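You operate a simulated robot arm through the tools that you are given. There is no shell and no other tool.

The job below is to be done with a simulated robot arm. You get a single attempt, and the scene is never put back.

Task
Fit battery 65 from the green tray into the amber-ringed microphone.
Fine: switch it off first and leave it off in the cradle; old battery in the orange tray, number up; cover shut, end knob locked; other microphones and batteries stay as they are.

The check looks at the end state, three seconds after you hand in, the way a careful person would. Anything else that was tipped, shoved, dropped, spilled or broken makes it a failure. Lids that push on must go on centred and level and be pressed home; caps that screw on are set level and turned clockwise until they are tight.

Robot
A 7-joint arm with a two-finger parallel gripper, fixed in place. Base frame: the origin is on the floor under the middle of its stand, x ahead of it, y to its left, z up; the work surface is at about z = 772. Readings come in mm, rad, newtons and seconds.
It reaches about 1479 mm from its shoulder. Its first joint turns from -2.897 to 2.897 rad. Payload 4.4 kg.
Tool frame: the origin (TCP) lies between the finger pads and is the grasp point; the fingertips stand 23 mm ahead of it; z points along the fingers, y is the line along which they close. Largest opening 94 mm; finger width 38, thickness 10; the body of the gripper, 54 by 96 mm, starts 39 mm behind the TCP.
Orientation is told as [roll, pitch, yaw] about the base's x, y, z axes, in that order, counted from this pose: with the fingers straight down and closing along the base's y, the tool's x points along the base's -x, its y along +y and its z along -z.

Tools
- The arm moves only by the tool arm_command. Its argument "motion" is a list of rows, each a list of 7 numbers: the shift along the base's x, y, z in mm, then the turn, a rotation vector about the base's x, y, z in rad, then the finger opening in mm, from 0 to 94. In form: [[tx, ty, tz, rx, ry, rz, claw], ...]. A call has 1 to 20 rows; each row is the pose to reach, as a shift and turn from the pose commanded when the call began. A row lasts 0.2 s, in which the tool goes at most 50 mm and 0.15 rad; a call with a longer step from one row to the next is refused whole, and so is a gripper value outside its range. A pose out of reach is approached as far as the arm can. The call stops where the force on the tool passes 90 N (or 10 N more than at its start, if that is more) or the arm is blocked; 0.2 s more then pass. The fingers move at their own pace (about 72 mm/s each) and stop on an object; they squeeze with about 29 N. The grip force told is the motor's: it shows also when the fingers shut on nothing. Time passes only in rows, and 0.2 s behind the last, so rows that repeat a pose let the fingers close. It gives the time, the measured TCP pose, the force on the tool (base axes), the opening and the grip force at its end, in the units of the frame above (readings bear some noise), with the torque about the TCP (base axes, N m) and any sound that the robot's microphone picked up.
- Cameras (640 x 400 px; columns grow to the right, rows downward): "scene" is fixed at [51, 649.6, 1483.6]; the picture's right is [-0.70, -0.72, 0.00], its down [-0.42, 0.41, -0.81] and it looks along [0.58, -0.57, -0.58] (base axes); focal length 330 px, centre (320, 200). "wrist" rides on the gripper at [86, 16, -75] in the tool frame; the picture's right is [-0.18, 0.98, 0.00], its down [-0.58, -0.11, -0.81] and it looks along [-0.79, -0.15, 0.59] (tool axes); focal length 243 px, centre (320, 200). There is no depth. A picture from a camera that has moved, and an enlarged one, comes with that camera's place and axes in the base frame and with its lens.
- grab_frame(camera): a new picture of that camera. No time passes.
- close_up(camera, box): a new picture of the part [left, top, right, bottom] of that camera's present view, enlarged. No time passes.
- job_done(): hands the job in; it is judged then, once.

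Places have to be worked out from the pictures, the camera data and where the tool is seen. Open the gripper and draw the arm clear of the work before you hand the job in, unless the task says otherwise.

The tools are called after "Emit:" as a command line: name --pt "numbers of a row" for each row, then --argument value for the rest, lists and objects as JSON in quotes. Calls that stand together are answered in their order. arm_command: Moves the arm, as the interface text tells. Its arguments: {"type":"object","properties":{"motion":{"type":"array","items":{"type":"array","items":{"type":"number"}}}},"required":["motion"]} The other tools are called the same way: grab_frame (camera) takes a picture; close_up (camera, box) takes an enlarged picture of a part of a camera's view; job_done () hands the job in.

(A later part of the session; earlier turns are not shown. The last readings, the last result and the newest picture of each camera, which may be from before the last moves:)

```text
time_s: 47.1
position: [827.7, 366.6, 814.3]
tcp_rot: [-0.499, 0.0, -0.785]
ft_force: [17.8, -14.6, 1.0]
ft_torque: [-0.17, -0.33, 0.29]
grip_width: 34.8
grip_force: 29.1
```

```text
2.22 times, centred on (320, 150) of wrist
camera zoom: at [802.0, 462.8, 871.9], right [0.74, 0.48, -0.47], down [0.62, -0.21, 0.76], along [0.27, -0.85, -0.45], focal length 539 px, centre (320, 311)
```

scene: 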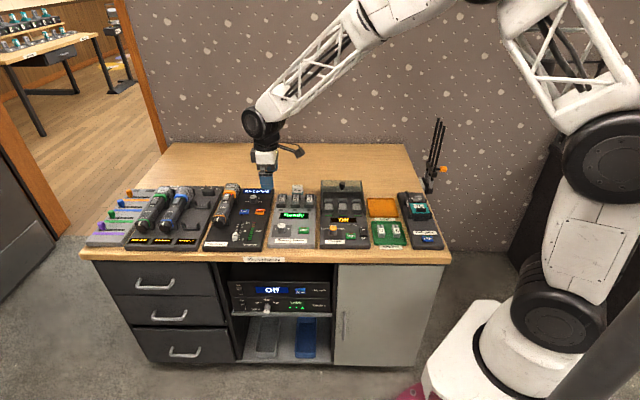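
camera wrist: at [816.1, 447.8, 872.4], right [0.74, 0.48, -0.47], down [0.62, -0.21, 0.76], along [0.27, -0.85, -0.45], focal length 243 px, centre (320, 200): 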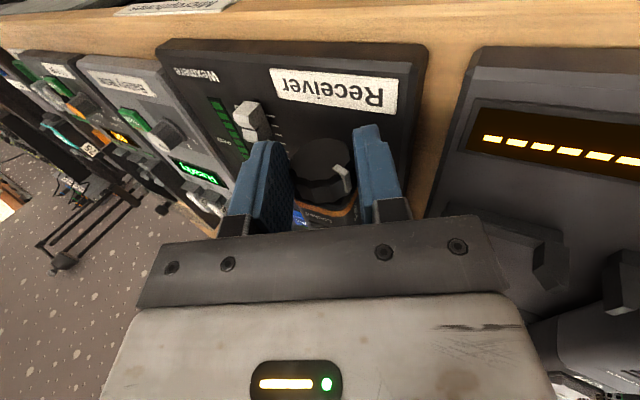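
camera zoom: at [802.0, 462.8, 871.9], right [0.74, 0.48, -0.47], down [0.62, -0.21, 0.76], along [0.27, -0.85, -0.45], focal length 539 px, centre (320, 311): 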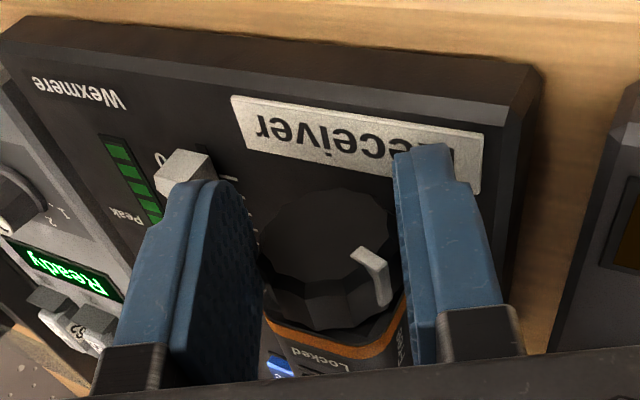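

A resisting force of 23 N along the axis shows the end stop (about 65 mm travel). I release the knob and back off to look at the bay from above.

Emit:
arm_command --pt "0.7 -0.7 0 0 0 0 38" --pt "0.7 -0.7 0 0 0 0 46" --pt "0.7 -0.7 0 0 0 0 46" --pt "9 7.6 21 0 0 0 46" --pt "18 16.6 42 0 0 0 46" --pt "27 25.6 64 0 0 0 46" --pt "27 25.6 90 0 0 0 60"

Emit:
close_up --camera "scene" --box '[195, 185, 265, 240]'

```text
time_s: 48.7
position: [852.5, 394.8, 904.5]
tcp_rot: [-0.498, 0.002, -0.786]
ft_force: [0.4, 0.3, -0.5]
ft_torque: [0.04, -0.01, -0.02]
grip_width: 59.9
grip_force: 0.2
```

```text
7.27 times, centred on (230, 212) of scene
camera zoom: at [51.0, 649.6, 1483.6], right [-0.7, -0.72, 0.0], down [-0.42, 0.41, -0.81], along [0.58, -0.57, -0.58], focal length 2403 px, centre (974, 109)
```

zoom: 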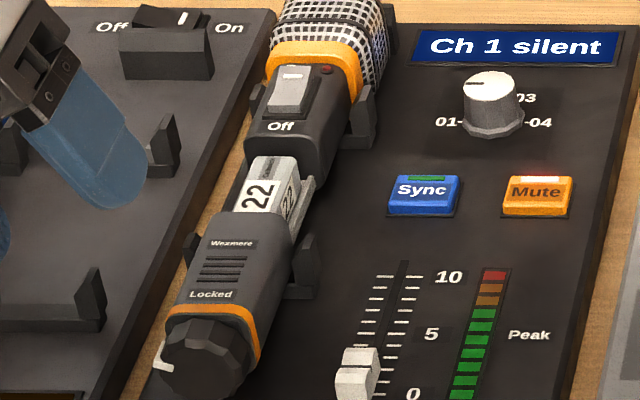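

The cover stays open and the mic sits in its cradle. I straighten the tool, then tilt it to look down into the battery bay.

Emit:
arm_command --pt "9 -21 5 0.088 -0.088 0 60" --pt "18 -42 10 0.176 -0.176 0 60" --pt "27 -63 10 0.264 -0.264 0 60" --pt "37 -84 10 0.352 -0.352 0 60" --pt "37 -84 10 0.352 -0.352 0 60"

Emit:
arm_command --pt "0 0 0 0.0885 0.0885 0 60" --pt "0 0 0 0.177 0.177 0 60" --pt "0 0 0 0.2655 0.2655 0 60" --pt "0 0 0 0.354 0.354 0 60" --pt "0 0 0 0.354 0.354 0 60"

Emit:
grab_frame --camera "wrist"

```text
time_s: 49.9
position: [891.6, 309.5, 913.0]
tcp_rot: [0.0, 0.002, -0.784]
ft_force: [0.1, 0.1, -0.1]
ft_torque: [0.02, 0.02, 0.01]
grip_width: 60.0
grip_force: 0.0
```

```text
time_s: 51.1
position: [890.5, 308.8, 915.5]
tcp_rot: [-0.001, 0.501, -0.786]
ft_force: [0.1, 0.8, -0.1]
ft_torque: [0.02, 0.0, 0.02]
grip_width: 60.0
grip_force: 0.0
```

```text
taken
camera wrist: at [874.6, 348.5, 1021.4], right [0.81, 0.58, -0.09], down [0.56, -0.71, 0.43], along [0.19, -0.4, -0.9], focal length 243 px, centre (320, 200)
```

wrist: 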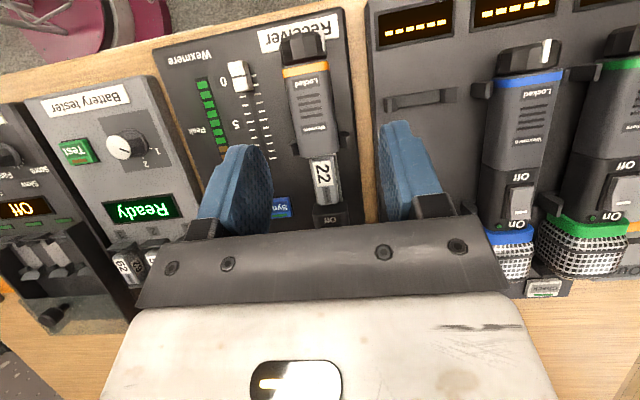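

Emit:
close_up --camera "wrist" --box '[280, 130, 370, 220]'

Emit:
close_up --camera "wrist" --box '[270, 20, 370, 180]'

Emit:
close_up --camera "scene" --box '[210, 195, 250, 225]'

```text
4.44 times, centred on (325, 175) of wrist
camera zoom: at [874.6, 348.5, 1021.4], right [0.81, 0.58, -0.09], down [0.56, -0.71, 0.43], along [0.19, -0.4, -0.9], focal length 1078 px, centre (298, 311)
```

zoom: 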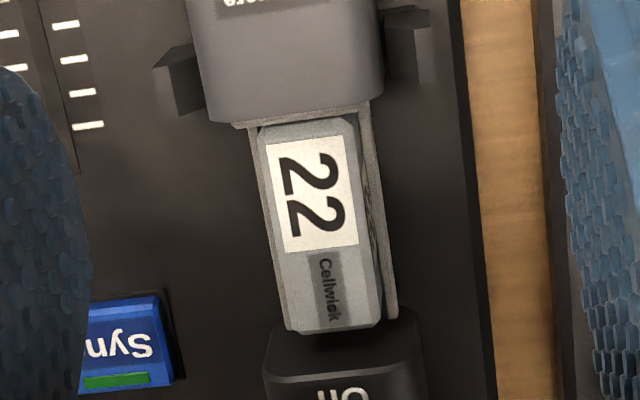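

```text
2.50 times, centred on (320, 100) of wrist
camera zoom: at [874.6, 348.5, 1021.4], right [0.81, 0.58, -0.09], down [0.56, -0.71, 0.43], along [0.19, -0.4, -0.9], focal length 606 px, centre (320, 450)
```

zoom: 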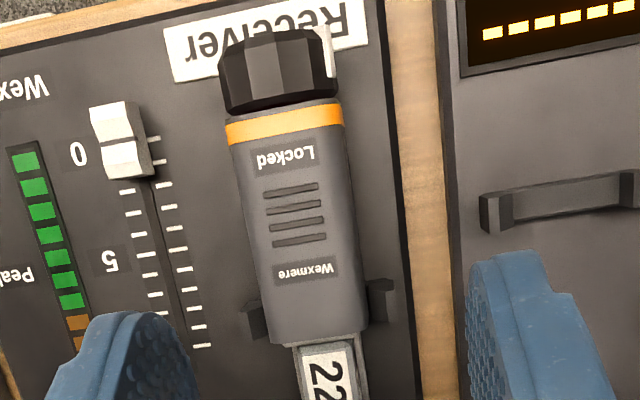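

```text
13.33 times, centred on (230, 210) of scene
camera zoom: at [51.0, 649.6, 1483.6], right [-0.7, -0.72, 0.0], down [-0.42, 0.41, -0.81], along [0.58, -0.57, -0.58], focal length 4406 px, centre (1520, 67)
```

zoom: 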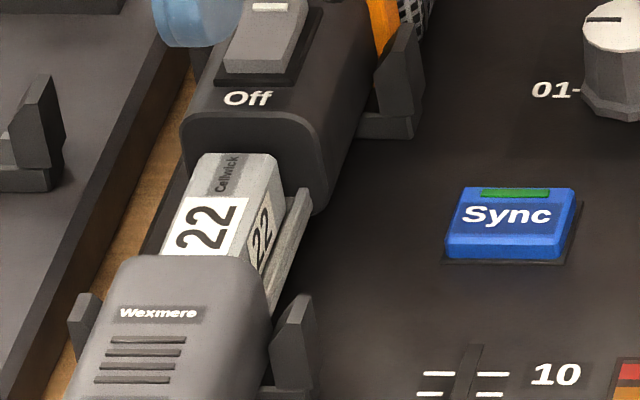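

The bay shows battery 22 (about 45×19 mm) lying number up with the number label toward the knob and "Cellwick" toward the head, standing proud of the side rails. Before lifting it I look at the trays, so I travel over there at height.

Emit:
arm_command --pt "-15 -15 30 0 0 0 60" --pt "-40 -40 60 0 0 0 60" --pt "-70 -70 85 0 0 0 60" --pt "-103 -102 85 0 0 0 60" --pt "-136 -134 85 0 0 0 60" --pt "-169 -166 85 0 0 0 60" --pt "-202 -198 85 0 0 0 60" --pt "-235 -230 85 0 0 0 60" --pt "-268 -262 85 0 0 0 60" --pt "-301 -294 85 0 0 0 60" --pt "-334 -326 85 0 0 0 60" --pt "-367 -358 60 0 0 0 60" --pt "-390 -382 35 0 0 0 60" --pt "-390 -382 15 0 0 0 60" --pt "-390 -382 15 0 0 0 60"

Emit:
grab_frame --camera "wrist"

Emit:
grab_frame --camera "scene"

```text
refused: row 12 steps farther than a row can; nothing moved
```

```text
taken
camera wrist: at [874.6, 348.5, 1021.4], right [0.81, 0.58, -0.09], down [0.56, -0.71, 0.43], along [0.19, -0.4, -0.9], focal length 243 px, centre (320, 200)
```

wrist: 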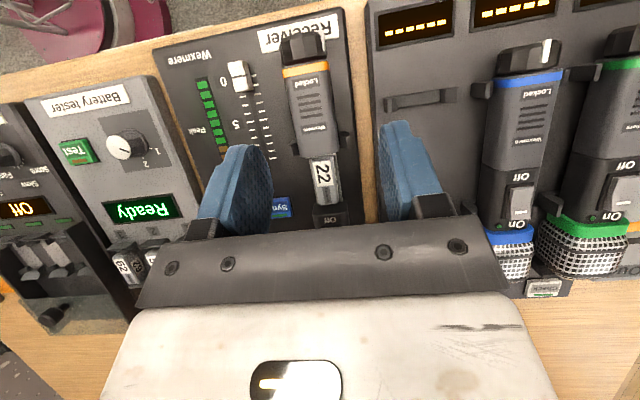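

```text
taken
```

scene: 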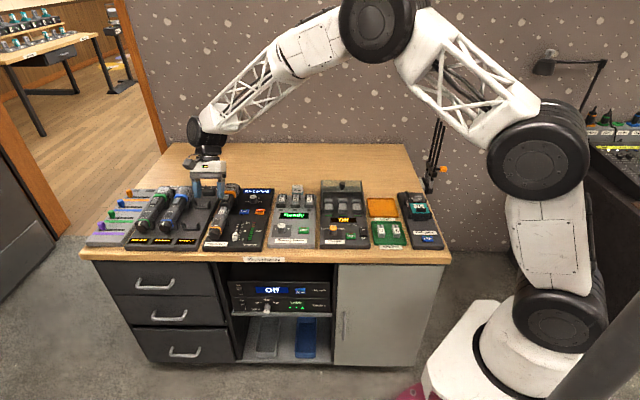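

One row was too long, so the call was refused and nothing moved. I resend with smaller steps.

Emit:
arm_command --pt "-15 -15 30 0 0 0 60" --pt "-40 -40 60 0 0 0 60" --pt "-70 -69 80 0 0 0 60" --pt "-102 -100 85 0 0 0 60" --pt "-134 -131 85 0 0 0 60" --pt "-166 -162 85 0 0 0 60" --pt "-198 -194 85 0 0 0 60" --pt "-230 -225 85 0 0 0 60" --pt "-262 -256 85 0 0 0 60" --pt "-294 -287 85 0 0 0 60" --pt "-326 -319 85 0 0 0 60" --pt "-358 -350 85 0 0 0 60" --pt "-390 -382 75 0 0 0 60" --pt "-390 -382 45 0 0 0 60" --pt "-390 -382 15 0 0 0 60" --pt "-390 -382 15 0 0 0 60"

Emit:
grab_frame --camera "wrist"

Emit:
grab_frame --camera "scene"

```text
time_s: 54.5
position: [498.5, -73.3, 929.3]
tcp_rot: [-0.003, 0.501, -0.786]
ft_force: [-0.7, 0.7, -0.8]
ft_torque: [-0.02, 0.02, -0.02]
grip_width: 60.1
grip_force: 0.1
```

```text
taken
camera wrist: at [482.4, -33.2, 1036.3], right [0.81, 0.58, -0.09], down [0.56, -0.71, 0.43], along [0.19, -0.4, -0.9], focal length 243 px, centre (320, 200)
```

wrist: 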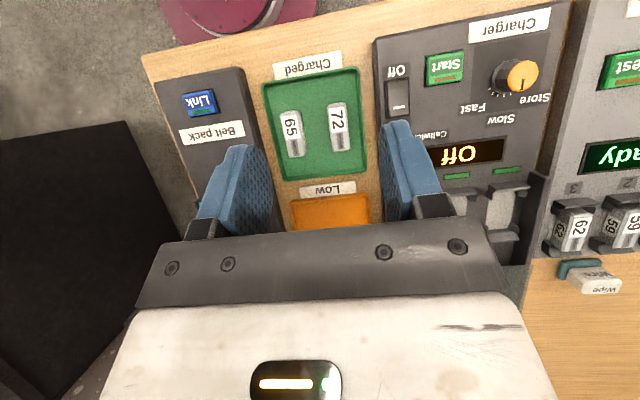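

```text
taken
```

scene: 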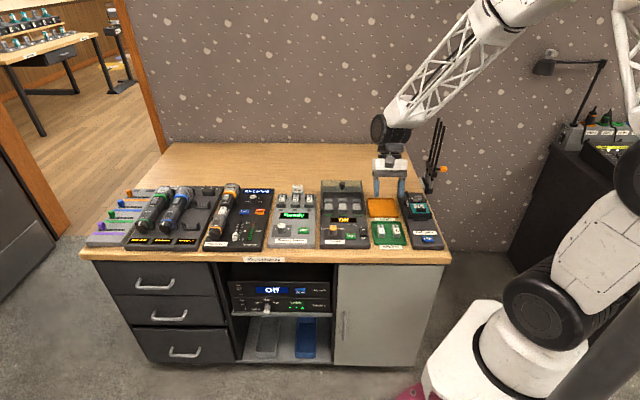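

Emit:
close_up --camera "wrist" --box '[250, 50, 390, 240]'

Emit:
close_up --camera "wrist" --box '[270, 90, 360, 170]'

Emit:
close_up --camera "scene" --box '[355, 190, 445, 255]'

```text
2.11 times, centred on (320, 145) of wrist
camera zoom: at [482.4, -33.2, 1036.3], right [0.81, 0.58, -0.09], down [0.56, -0.71, 0.43], along [0.19, -0.4, -0.9], focal length 511 px, centre (320, 316)
```

zoom: 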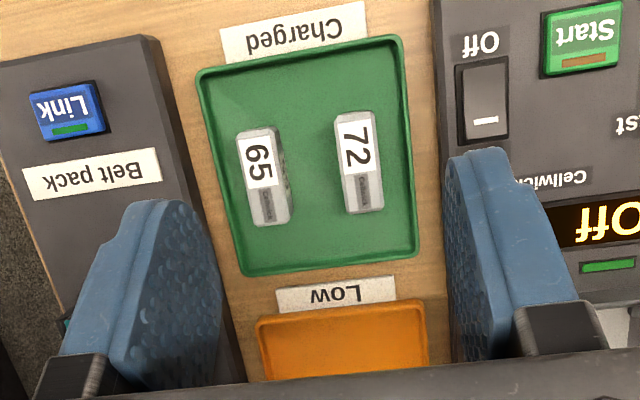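

```text
5.00 times, centred on (315, 130) of wrist
camera zoom: at [482.4, -33.2, 1036.3], right [0.81, 0.58, -0.09], down [0.56, -0.71, 0.43], along [0.19, -0.4, -0.9], focal length 1213 px, centre (345, 550)
```

zoom: 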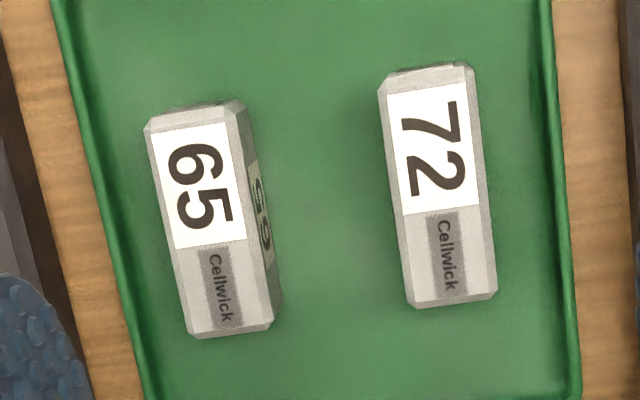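

```text
6.15 times, centred on (400, 222) of scene
camera zoom: at [51.0, 649.6, 1483.6], right [-0.7, -0.72, 0.0], down [-0.42, 0.41, -0.81], along [0.58, -0.57, -0.58], focal length 2034 px, centre (-172, 62)
```

zoom: 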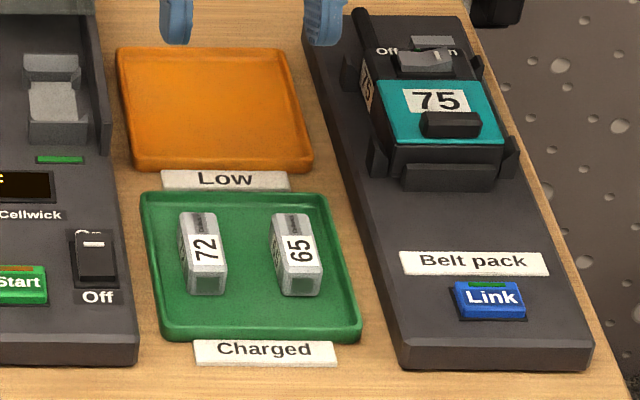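

Batteries 65 and 72 lie in the green tray with the same orientation as in the mic (number toward the front, "Cellwick" to the rear), nearly parallel to the mic axis. I take a second view from a shifted pose to triangulate heights.

Emit:
arm_command --pt "-14 14 -25 0 0 0 60" --pt "-28.3 28.3 -50 0 0 0 60" --pt "-28.3 28.3 -50 0 0 0 60"

Emit:
grab_frame --camera "wrist"

Emit:
close_up --camera "wrist" --box '[260, 110, 380, 220]'

```text
time_s: 55.3
position: [470.1, -46.5, 876.2]
tcp_rot: [-0.001, 0.501, -0.785]
ft_force: [0.8, -0.6, 0.4]
ft_torque: [0.04, 0.01, 0.0]
grip_width: 59.9
grip_force: 0.0
```

```text
taken
camera wrist: at [454.9, -6.3, 983.7], right [0.81, 0.58, -0.09], down [0.56, -0.71, 0.43], along [0.19, -0.4, -0.9], focal length 243 px, centre (320, 200)
```

wrist: 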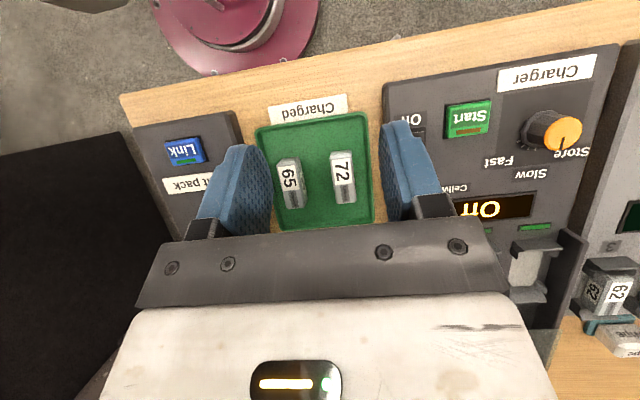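

```text
3.64 times, centred on (320, 165) of wrist
camera zoom: at [454.9, -6.3, 983.7], right [0.81, 0.58, -0.09], down [0.56, -0.71, 0.43], along [0.19, -0.4, -0.9], focal length 882 px, centre (320, 327)
```

zoom: 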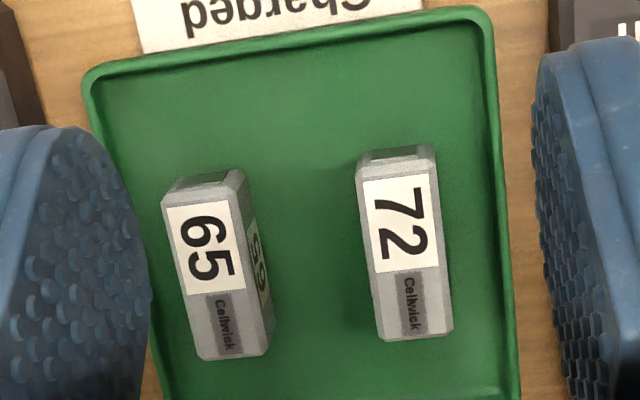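

I need a better baseline for heights, so I shift sideways 70 mm for a third view of the tray.

Emit:
arm_command --pt "-25 -25 0 0 0 0 60" --pt "-49.5 -49.5 0 0 0 0 60" --pt "-49.5 -49.5 0 0 0 0 60"

Emit:
grab_frame --camera "wrist"

Emit:
close_up --camera "wrist" --box '[290, 90, 410, 200]'

```text
time_s: 56.1
position: [421.8, -97.4, 877.1]
tcp_rot: [-0.002, 0.502, -0.785]
ft_force: [0.1, -0.2, 0.0]
ft_torque: [-0.03, 0.0, -0.01]
grip_width: 60.1
grip_force: 0.1
```

```text
taken
camera wrist: at [405.6, -56.6, 984.1], right [0.81, 0.58, -0.09], down [0.56, -0.71, 0.43], along [0.19, -0.4, -0.9], focal length 243 px, centre (320, 200)
```

wrist: 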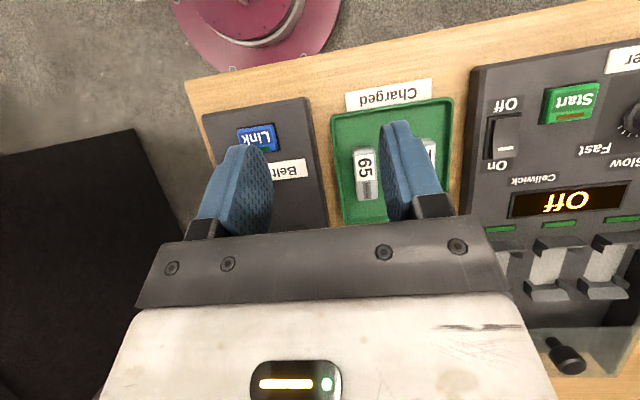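

```text
3.64 times, centred on (350, 145) of wrist
camera zoom: at [405.6, -56.6, 984.1], right [0.81, 0.58, -0.09], down [0.56, -0.71, 0.43], along [0.19, -0.4, -0.9], focal length 882 px, centre (211, 400)
```

zoom: 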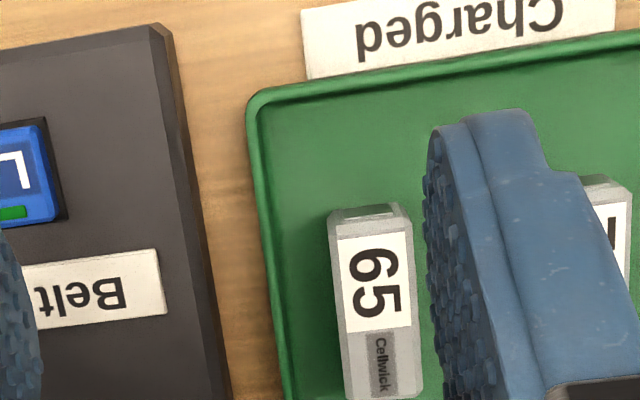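

Battery 65 is at about u=405, v=258 (≈[469, -104]), top at z≈775; the table itself is near z≈756. The orange tray spans roughly u 490–600, v 232–335. Now I return to the mic bay with the tool vertical.

Emit:
arm_command --pt "32.6 24.8 25 -0.0236 -0.0236 0 60" --pt "65.2 49.5 50 -0.0472 -0.0472 0 60" --pt "97.9 74.3 75 -0.0708 -0.0708 0 60" --pt "130.5 99 90 -0.0944 -0.0944 0 60" --pt "163.1 123.8 90 -0.118 -0.118 0 60" --pt "195.7 148.6 90 -0.1416 -0.1416 0 60" --pt "228.3 173.3 90 -0.1652 -0.1652 0 60" --pt "261 198.1 90 -0.1888 -0.1888 0 60" --pt "293.6 222.8 90 -0.2124 -0.2124 0 60" --pt "326.2 247.6 90 -0.236 -0.236 0 60" --pt "358.8 272.4 90 -0.2596 -0.2596 0 50" --pt "391.4 297.1 90 -0.2832 -0.2832 0 40" --pt "424.1 321.9 75 -0.3068 -0.3068 0 32" --pt "456.7 346.6 60 -0.3304 -0.3304 0 32" --pt "489.3 371.4 45 -0.354 -0.354 0 32" --pt "489.3 371.4 45 -0.354 -0.354 0 32"

Emit:
grab_frame --camera "wrist"

Emit:
close_up --camera "wrist" --box '[260, 90, 400, 220]'

```text
time_s: 59.5
position: [910.7, 277.5, 924.0]
tcp_rot: [0.0, 0.0, -0.784]
ft_force: [0.7, -0.1, 0.2]
ft_torque: [0.02, -0.03, -0.02]
grip_width: 31.9
grip_force: 0.0
```

```text
taken
camera wrist: at [861.0, 349.7, 997.9], right [0.82, 0.57, 0.0], down [0.33, -0.49, 0.81], along [0.46, -0.67, -0.59], focal length 243 px, centre (320, 200)
```

wrist: 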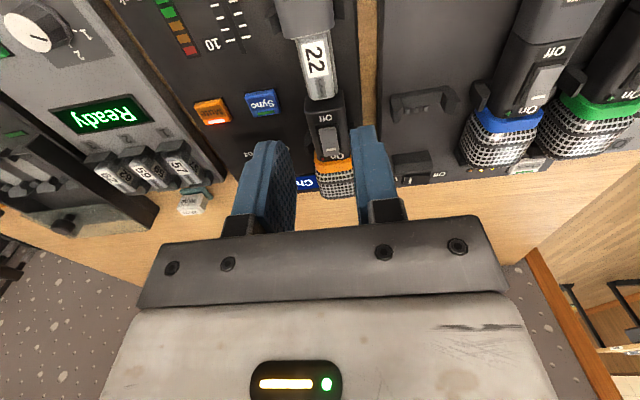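

```text
3.08 times, centred on (330, 155) of wrist
camera zoom: at [861.0, 349.7, 997.9], right [0.82, 0.57, 0.0], down [0.33, -0.49, 0.81], along [0.46, -0.67, -0.59], focal length 746 px, centre (289, 338)
```

zoom: 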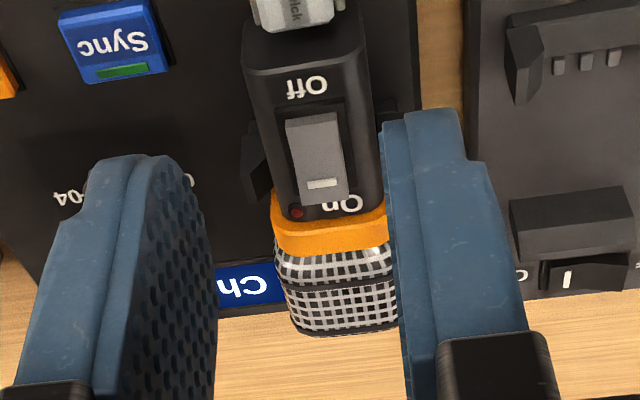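

Emit:
close_up --camera "wrist" --box '[275, 20, 355, 110]'

```text
4.44 times, centred on (315, 65) of wrist
camera zoom: at [861.0, 349.7, 997.9], right [0.82, 0.57, 0.0], down [0.33, -0.49, 0.81], along [0.46, -0.67, -0.59], focal length 1078 px, centre (342, 800)
```

zoom: 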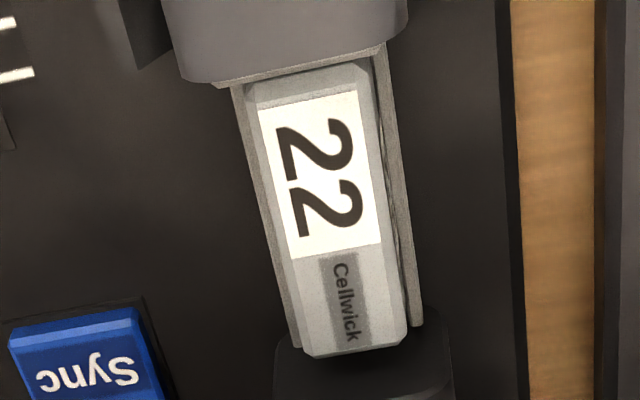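

The battery in the bay: centre about u=452, v=837.5, top z≈809, rails at z≈798. I correct the lateral position and descend to just above it.

Emit:
arm_command --pt "0.9 -4.7 -25 0 0 0 32" --pt "0.9 -4.7 -50 0 0 0 32" --pt "0.9 -4.7 -74 0 0 0 32" --pt "0.9 -4.7 -74 0 0 0 32"

Emit:
grab_frame --camera "wrist"

Emit:
close_up --camera "wrist" --box '[250, 80, 400, 210]'

Emit:
close_up --camera "scene" --box '[205, 180, 255, 220]'

```text
time_s: 60.5
position: [912.0, 272.5, 850.2]
tcp_rot: [-0.004, 0.001, -0.785]
ft_force: [0.1, 0.5, -0.5]
ft_torque: [0.01, -0.03, 0.01]
grip_width: 32.0
grip_force: 0.1
```

```text
taken
camera wrist: at [862.5, 344.8, 924.8], right [0.82, 0.57, 0.0], down [0.33, -0.49, 0.81], along [0.46, -0.67, -0.59], focal length 243 px, centre (320, 200)
```

wrist: 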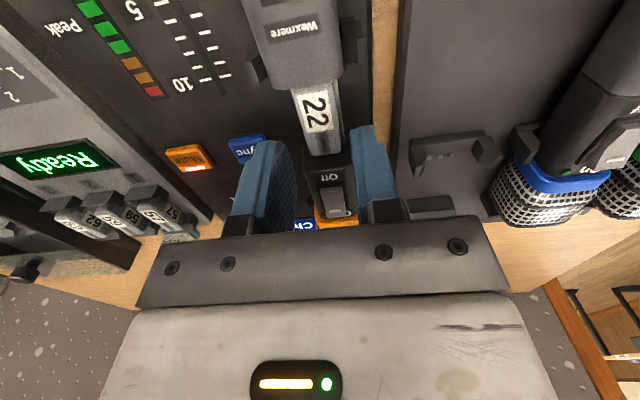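

```text
3.08 times, centred on (325, 145) of wrist
camera zoom: at [862.5, 344.8, 924.8], right [0.82, 0.57, 0.0], down [0.33, -0.49, 0.81], along [0.46, -0.67, -0.59], focal length 746 px, centre (305, 369)
```

zoom: 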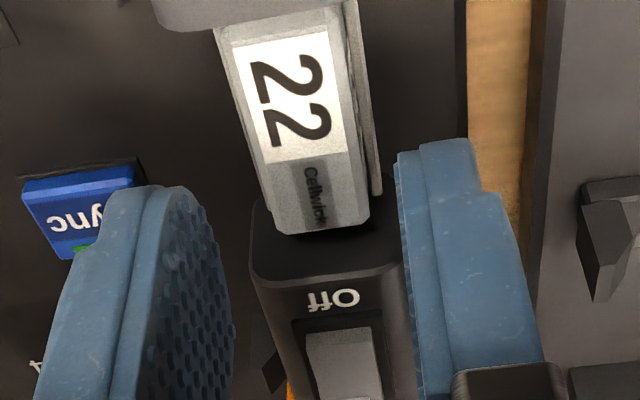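

```text
10.00 times, centred on (230, 200) of scene
camera zoom: at [51.0, 649.6, 1483.6], right [-0.7, -0.72, 0.0], down [-0.42, 0.41, -0.81], along [0.58, -0.57, -0.58], focal length 3304 px, centre (1220, 200)
```

zoom: 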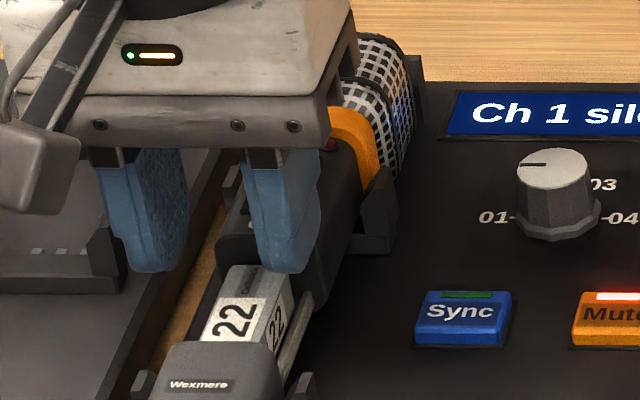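

The finger pads straddle the battery, well aligned. I descend to fingertip height about 800, beside the battery's sides above the rails.

Emit:
arm_command --pt "0 0 -9 0 0 0 32" --pt "0 0 -18 0 0 0 32" --pt "0 0 -23 0 0 0 32" --pt "0 0 -27 0 0 0 32" --pt "0 0 -27 0 0 0 32"

Emit:
close_up --camera "wrist" --box '[250, 80, 400, 210]'

Emit:
close_up --camera "scene" --box '[205, 180, 255, 220]'

```text
time_s: 61.7
position: [912.2, 272.6, 823.0]
tcp_rot: [-0.004, 0.0, -0.786]
ft_force: [-0.7, -0.2, 0.0]
ft_torque: [-0.02, -0.01, 0.04]
grip_width: 32.0
grip_force: 0.1
```

```text
3.08 times, centred on (325, 145) of wrist
camera zoom: at [863.9, 344.8, 897.8], right [0.82, 0.57, 0.0], down [0.33, -0.49, 0.81], along [0.46, -0.67, -0.59], focal length 746 px, centre (305, 369)
```

zoom: 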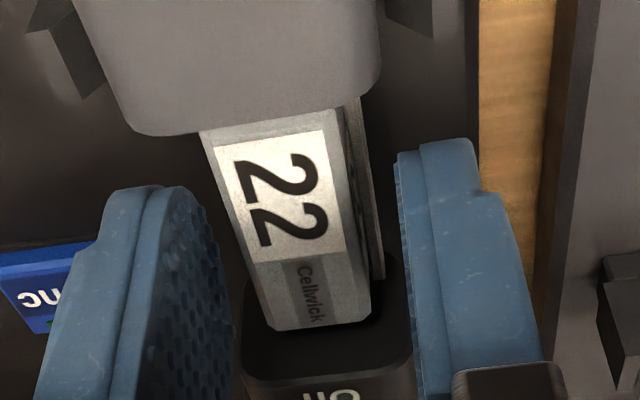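

```text
10.00 times, centred on (230, 200) of scene
camera zoom: at [51.0, 649.6, 1483.6], right [-0.7, -0.72, 0.0], down [-0.42, 0.41, -0.81], along [0.58, -0.57, -0.58], focal length 3304 px, centre (1220, 200)
```

zoom: 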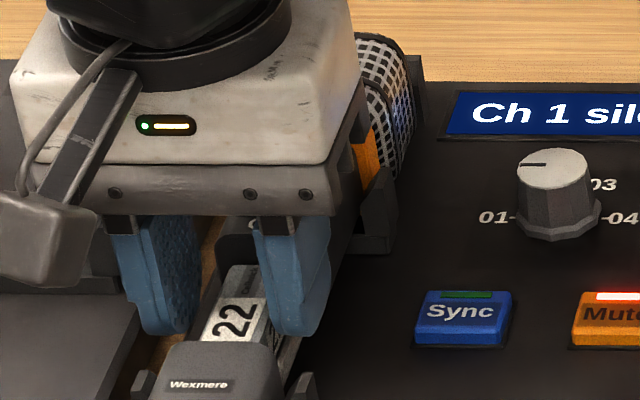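

No contact yet; the fingers are on both sides of battery 22. I close them.

Emit:
arm_command --pt "0 0 0 0 0 0 24" --pt "0 0 0 0 0 0 14" --pt "0 0 0 0 0 0 12" --pt "0 0 0 0 0 0 12"

Emit:
close_up --camera "wrist" --box '[250, 80, 400, 210]'

```text
time_s: 62.7
position: [911.8, 272.9, 823.0]
tcp_rot: [-0.001, -0.001, -0.787]
ft_force: [-0.9, -1.0, 0.2]
ft_torque: [-0.04, -0.01, -0.05]
grip_width: 18.8
grip_force: 28.8
```

```text
3.08 times, centred on (325, 145) of wrist
camera zoom: at [863.9, 344.8, 897.9], right [0.82, 0.57, 0.0], down [0.33, -0.49, 0.81], along [0.46, -0.67, -0.59], focal length 746 px, centre (305, 369)
```

zoom: 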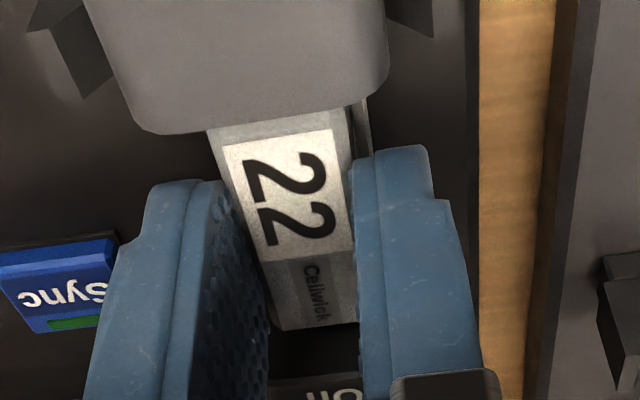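

Battery 22 is held (18.8 mm). I lift slowly straight up, watching the force.

Emit:
arm_command --pt "0 0 2 0 0 0 12" --pt "0 0 4 0 0 0 12" --pt "0 0 6 0 0 0 12" --pt "0 0 8 0 0 0 12" --pt "0 0 10 0 0 0 12"

Emit:
close_up --camera "wrist" --box '[250, 80, 400, 210]'

Emit:
close_up --camera "scene" --box '[205, 180, 255, 220]'

```text
time_s: 63.9
position: [913.2, 272.8, 834.3]
tcp_rot: [-0.002, 0.002, -0.786]
ft_force: [-0.1, 0.4, -0.4]
ft_torque: [-0.01, 0.04, -0.01]
grip_width: 18.8
grip_force: 28.9
```

```text
3.08 times, centred on (325, 145) of wrist
camera zoom: at [863.6, 345.2, 907.9], right [0.82, 0.57, 0.0], down [0.33, -0.49, 0.81], along [0.46, -0.67, -0.59], focal length 746 px, centre (305, 369)
```

zoom: 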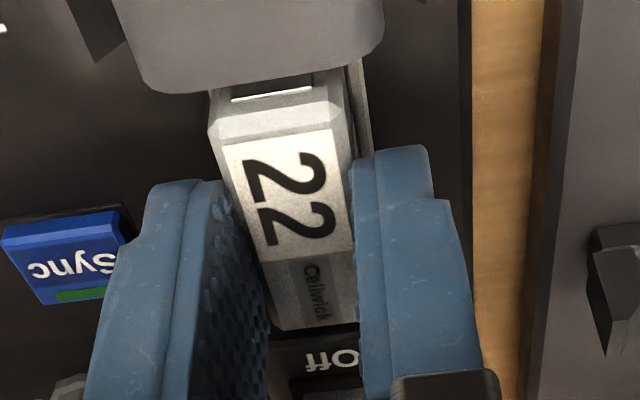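

```text
10.00 times, centred on (230, 200) of scene
camera zoom: at [51.0, 649.6, 1483.6], right [-0.7, -0.72, 0.0], down [-0.42, 0.41, -0.81], along [0.58, -0.57, -0.58], focal length 3304 px, centre (1220, 200)
```

zoom: 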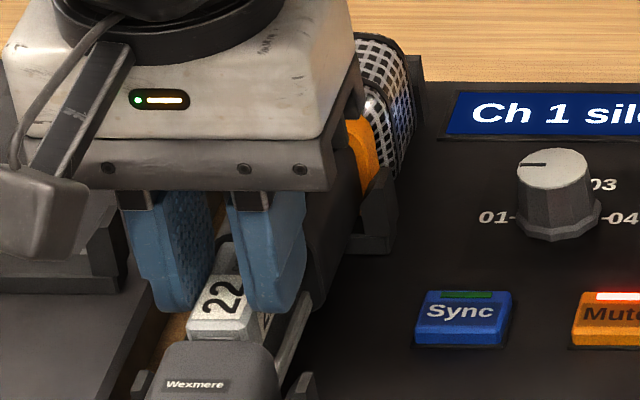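

Battery 22 lifts out cleanly. I raise it to travel height and carry it toward the orange tray, stopping short to look at the tray.

Emit:
arm_command --pt "0 0 40 0 0 0 12" --pt "0 0 85 0 0 0 12" --pt "0 0 126 0 0 0 12" --pt "-33 -32.6 126 0 0 0 12" --pt "-66 -65.2 126 0 0 0 12" --pt "-99 -97.7 126 0 0 0 12" --pt "-132 -130.3 126 0 0 0 12" --pt "-165 -162.9 126 0 0 0 12" --pt "-197 -195.5 126 0 0 0 12" --pt "-230 -228 126 0 0 0 12" --pt "-263 -260.6 126 0 0 0 12" --pt "-296 -293.2 126 0 0 0 12" --pt "-329 -325.8 126 0 0 0 12" --pt "-362 -358.3 126 0 0 0 12" --pt "-395 -391 126 0 0 0 12" --pt "-395 -391 126 0 0 0 12"

Emit:
grab_frame --camera "wrist"

Emit:
close_up --camera "scene" --box '[195, 185, 265, 240]'

```text
time_s: 67.3
position: [517.6, -118.0, 958.2]
tcp_rot: [0.0, 0.0, -0.783]
ft_force: [-1.1, 0.5, -0.9]
ft_torque: [0.02, -0.01, 0.02]
grip_width: 12.0
grip_force: 0.0
```

```text
taken
camera wrist: at [467.7, -45.7, 1032.0], right [0.82, 0.57, 0.0], down [0.34, -0.49, 0.81], along [0.46, -0.67, -0.59], focal length 243 px, centre (320, 200)
```

wrist: 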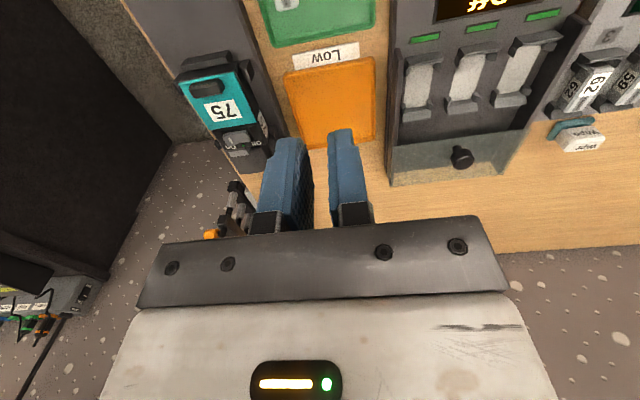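

```text
7.27 times, centred on (230, 212) of scene
camera zoom: at [51.0, 649.6, 1483.6], right [-0.7, -0.72, 0.0], down [-0.42, 0.41, -0.81], along [0.58, -0.57, -0.58], focal length 2403 px, centre (974, 109)
```

zoom: 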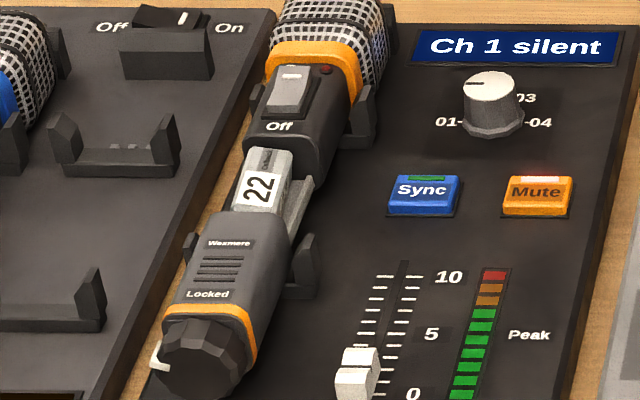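

The battery slipped out during the faster lift – the gripper is empty and 22 lies at the bay again. I zoom on it to see how it rests.

Emit:
close_up --camera "scene" --box '[210, 195, 250, 225]'

Emit:
close_up --camera "scene" --box '[355, 190, 445, 255]'

```text
13.33 times, centred on (230, 210) of scene
camera zoom: at [51.0, 649.6, 1483.6], right [-0.7, -0.72, 0.0], down [-0.42, 0.41, -0.81], along [0.58, -0.57, -0.58], focal length 4406 px, centre (1520, 67)
```

zoom: 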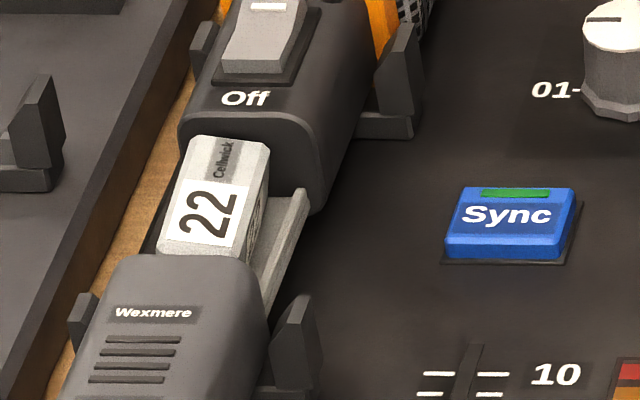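

```text
6.15 times, centred on (400, 222) of scene
camera zoom: at [51.0, 649.6, 1483.6], right [-0.7, -0.72, 0.0], down [-0.42, 0.41, -0.81], along [0.58, -0.57, -0.58], focal length 2034 px, centre (-172, 62)
```

zoom: 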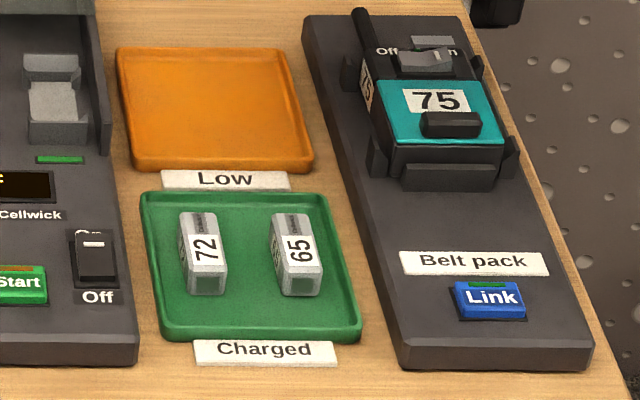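

Battery 22 now rests tilted in the bay, leaning to the left. I return above it with the tool tilted for a down-looking view.

Emit:
arm_command --pt "33 32.6 0 0 0 0 30" --pt "66 65.2 0 0 0 0 40" --pt "99 97.7 0 0 0 0 40" --pt "132 130.3 0 0 0 0 40" --pt "165 162.9 0 0 0 0 40" --pt "197 195.5 0 0 0 0 40" --pt "230 228 0 0 0 0 40" --pt "263 260.6 0 0 0 0 40" --pt "296 293.2 0 0 0 0 40" --pt "329 325.8 0 0 0 0 40" --pt "345 360 0 0.071 0.071 0 40" --pt "355 395 0 0.142 0.142 0 40" --pt "360 420 -5 0.213 0.213 0 40" --pt "365 430 -20 0.284 0.284 0 40" --pt "365 430 -40 0.354 0.354 0 40" --pt "365 430 -40 0.354 0.354 0 40"

Emit:
grab_frame --camera "wrist"

Emit:
close_up --camera "wrist" --box '[280, 110, 380, 220]'

```text
time_s: 70.7
position: [880.4, 313.1, 919.0]
tcp_rot: [-0.001, 0.501, -0.786]
ft_force: [0.6, 0.2, 0.3]
ft_torque: [-0.02, 0.0, 0.01]
grip_width: 40.1
grip_force: 0.1
```

```text
taken
camera wrist: at [865.4, 350.8, 1025.9], right [0.81, 0.58, -0.09], down [0.56, -0.71, 0.43], along [0.19, -0.4, -0.9], focal length 243 px, centre (320, 200)
```

wrist: 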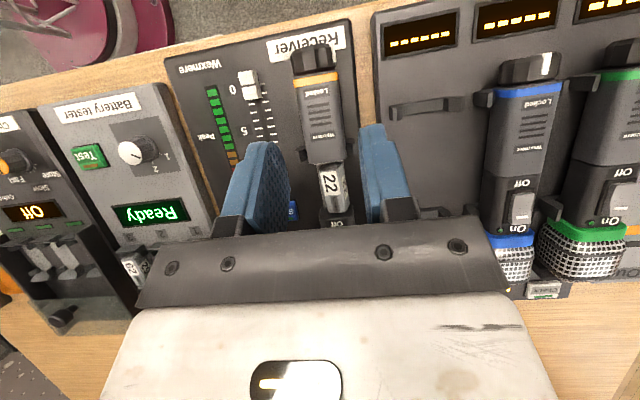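

```text
3.64 times, centred on (330, 165) of wrist
camera zoom: at [865.4, 350.8, 1025.9], right [0.81, 0.58, -0.09], down [0.56, -0.71, 0.43], along [0.19, -0.4, -0.9], focal length 882 px, centre (284, 327)
```

zoom: 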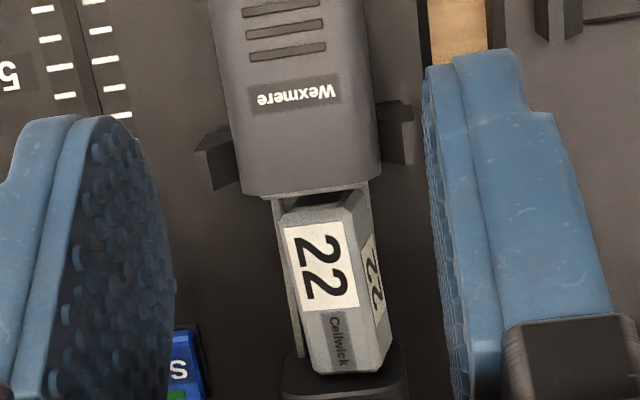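

Emit:
close_up --camera "wrist" --box '[305, 155, 365, 215]'

Emit:
close_up --camera "scene" --box '[218, 195, 243, 215]'

```text
6.67 times, centred on (335, 185) of wrist
camera zoom: at [865.4, 350.8, 1025.9], right [0.81, 0.58, -0.09], down [0.56, -0.71, 0.43], along [0.19, -0.4, -0.9], focal length 1618 px, centre (220, 300)
```

zoom: 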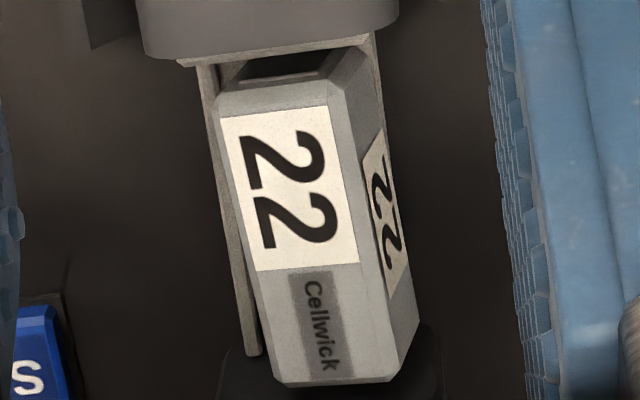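

```text
16.00 times, centred on (230, 205) of scene
camera zoom: at [51.0, 649.6, 1483.6], right [-0.7, -0.72, 0.0], down [-0.42, 0.41, -0.81], along [0.58, -0.57, -0.58], focal length 5287 px, centre (1752, 120)
```

zoom: 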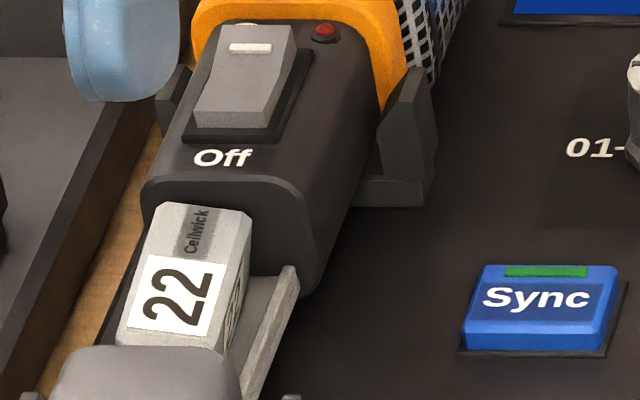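

The battery is rolled roughly 10–20° and slightly yawed, still between/over the rails. Squeezing with vertical pads should straighten it. I go back to vertical above it and check alignment.

Emit:
arm_command --pt "7.6 -10 0 -0.0885 -0.0885 0 40" --pt "15.2 -20 0 -0.177 -0.177 0 40" --pt "22.9 -30 0 -0.2655 -0.2655 0 38" --pt "30.5 -40.2 -10 -0.354 -0.354 0 36" --pt "30.5 -40.2 -40 -0.354 -0.354 0 36" --pt "30.5 -40.2 -65 -0.354 -0.354 0 36" --pt "30.5 -40.2 -65 -0.354 -0.354 0 36"

Emit:
close_up --camera "wrist" --box '[250, 80, 400, 210]'

Emit:
close_up --camera "scene" --box '[205, 180, 255, 220]'

```text
time_s: 72.3
position: [915.0, 272.6, 855.7]
tcp_rot: [-0.003, -0.001, -0.784]
ft_force: [0.5, -0.2, -0.6]
ft_torque: [-0.03, -0.02, 0.0]
grip_width: 36.0
grip_force: 0.0
```

```text
3.08 times, centred on (325, 145) of wrist
camera zoom: at [865.3, 344.2, 929.1], right [0.82, 0.57, 0.0], down [0.33, -0.49, 0.81], along [0.46, -0.67, -0.59], focal length 746 px, centre (305, 369)
```

zoom: 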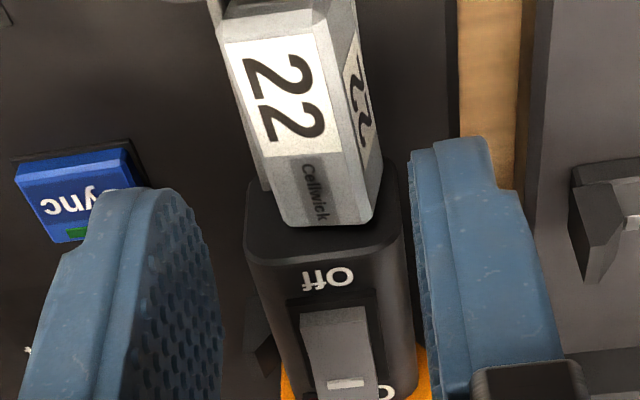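

```text
10.00 times, centred on (230, 200) of scene
camera zoom: at [51.0, 649.6, 1483.6], right [-0.7, -0.72, 0.0], down [-0.42, 0.41, -0.81], along [0.58, -0.57, -0.58], focal length 3304 px, centre (1220, 200)
```

zoom: 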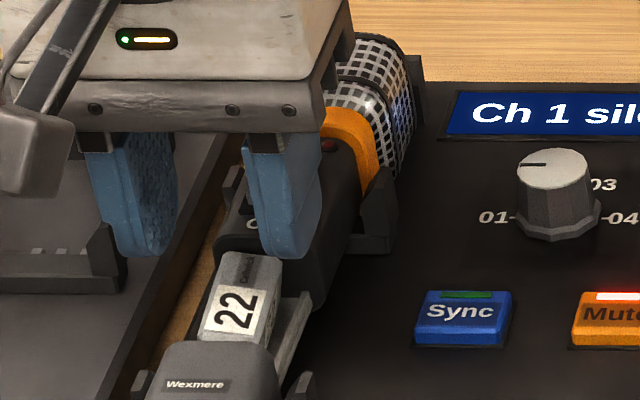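

Alignment is good. I descend beside the battery with a 36 mm opening.

Emit:
arm_command --pt "-0.7 -0.7 -10 0 0 0 36" --pt "-0.7 -0.7 -20 0 0 0 36" --pt "-0.7 -0.7 -27 0 0 0 36" --pt "-0.7 -0.7 -32 0 0 0 36" --pt "-0.7 -0.7 -32 0 0 0 36"

Emit:
close_up --camera "wrist" --box '[250, 80, 400, 210]'

```text
time_s: 73.5
position: [911.6, 269.8, 823.6]
tcp_rot: [-0.001, 0.0, -0.785]
ft_force: [0.1, 0.5, 1.1]
ft_torque: [-0.02, 0.04, -0.03]
grip_width: 36.0
grip_force: 0.1
```

```text
3.08 times, centred on (325, 145) of wrist
camera zoom: at [863.2, 342.5, 897.1], right [0.82, 0.57, 0.0], down [0.33, -0.49, 0.81], along [0.46, -0.67, -0.59], focal length 746 px, centre (305, 369)
```

zoom: 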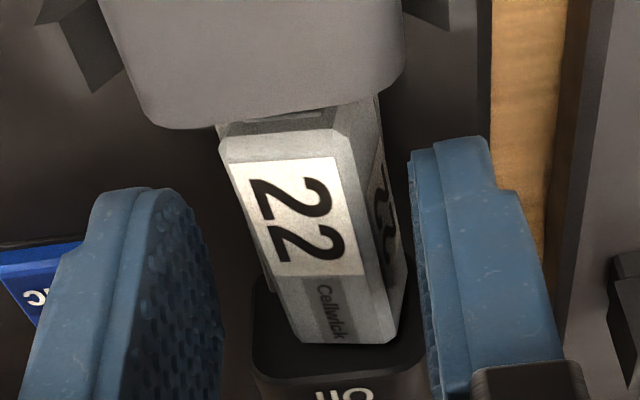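

The battery lies about 3 mm to the left of the finger centre; I shift and close gently.

Emit:
arm_command --pt "1.8 1.8 0 0 0 0 36" --pt "1.8 1.8 0 0 0 0 30" --pt "1.8 1.8 0 0 0 0 24" --pt "1.8 1.8 0 0 0 0 18" --pt "1.8 1.8 0 0 0 0 12" --pt "1.8 1.8 0 0 0 0 10" --pt "1.8 1.8 0 0 0 0 10"

Emit:
close_up --camera "wrist" --box '[250, 80, 400, 210]'

Emit:
close_up --camera "scene" --box '[205, 180, 255, 220]'

```text
time_s: 75.1
position: [914.1, 271.1, 822.3]
tcp_rot: [-0.001, -0.001, -0.786]
ft_force: [0.2, 1.1, 0.3]
ft_torque: [0.0, 0.0, -0.01]
grip_width: 18.9
grip_force: 29.5
```

```text
3.08 times, centred on (325, 145) of wrist
camera zoom: at [864.6, 344.5, 896.9], right [0.82, 0.57, 0.0], down [0.33, -0.49, 0.81], along [0.46, -0.67, -0.59], focal length 746 px, centre (305, 369)
```

zoom: 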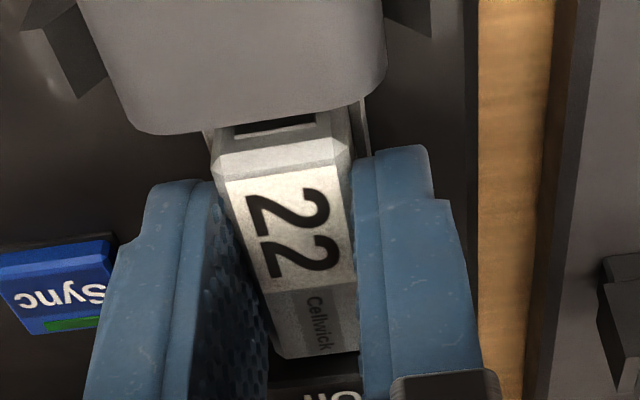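

```text
10.00 times, centred on (230, 200) of scene
camera zoom: at [51.0, 649.6, 1483.6], right [-0.7, -0.72, 0.0], down [-0.42, 0.41, -0.81], along [0.58, -0.57, -0.58], focal length 3304 px, centre (1220, 200)
```

zoom: 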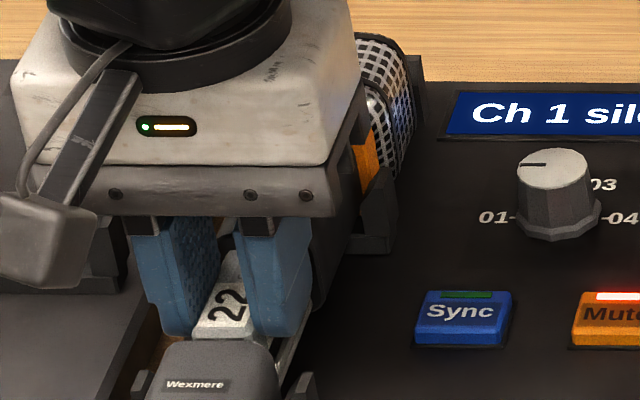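

The battery straightened in the grip and sits a few mm higher than before, so the contact is deeper. I lift slowly, easing 1.5 mm toward the front to keep both ends clear.

Emit:
arm_command --pt "-0.5 0.5 1 0 0 0 10" --pt "-1.06 1.06 3 0 0 0 10" --pt "-1.06 1.06 5.5 0 0 0 10" --pt "-1.06 1.06 8 0 0 0 10" --pt "-1.06 1.06 10.5 0 0 0 10" --pt "-1.06 1.06 13 0 0 0 10" --pt "-1.06 1.06 15.5 0 0 0 10" --pt "-1.06 1.06 18 0 0 0 10" --pt "-1.06 1.06 20.5 0 0 0 10" --pt "-1.06 1.06 23 0 0 0 10"

Emit:
close_up --camera "wrist" --box '[250, 80, 400, 210]'

Emit:
close_up --camera "scene" --box '[205, 180, 255, 220]'

```text
time_s: 77.3
position: [913.6, 273.7, 844.9]
tcp_rot: [-0.003, 0.0, -0.786]
ft_force: [-1.0, -0.1, -1.3]
ft_torque: [0.02, -0.03, 0.0]
grip_width: 18.9
grip_force: 28.8
```

```text
3.08 times, centred on (325, 145) of wrist
camera zoom: at [864.5, 346.3, 919.6], right [0.82, 0.57, 0.0], down [0.34, -0.49, 0.81], along [0.46, -0.67, -0.59], focal length 746 px, centre (305, 369)
```

zoom: 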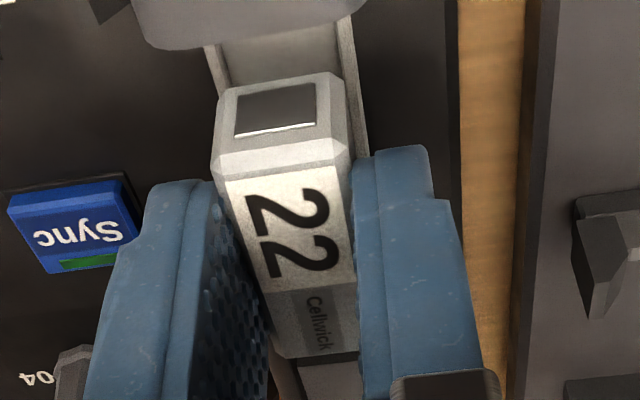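

```text
10.00 times, centred on (230, 200) of scene
camera zoom: at [51.0, 649.6, 1483.6], right [-0.7, -0.72, 0.0], down [-0.42, 0.41, -0.81], along [0.58, -0.57, -0.58], focal length 3304 px, centre (1220, 200)
```

zoom: 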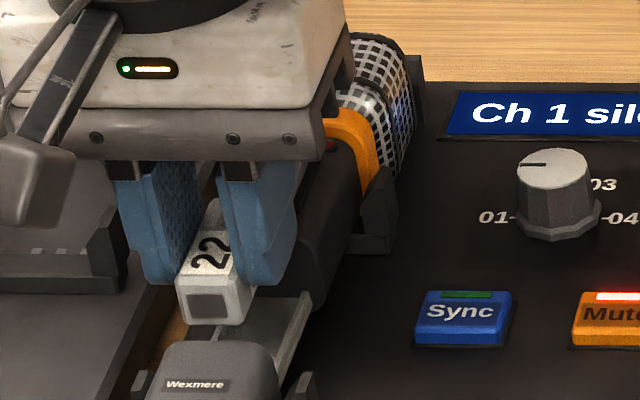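

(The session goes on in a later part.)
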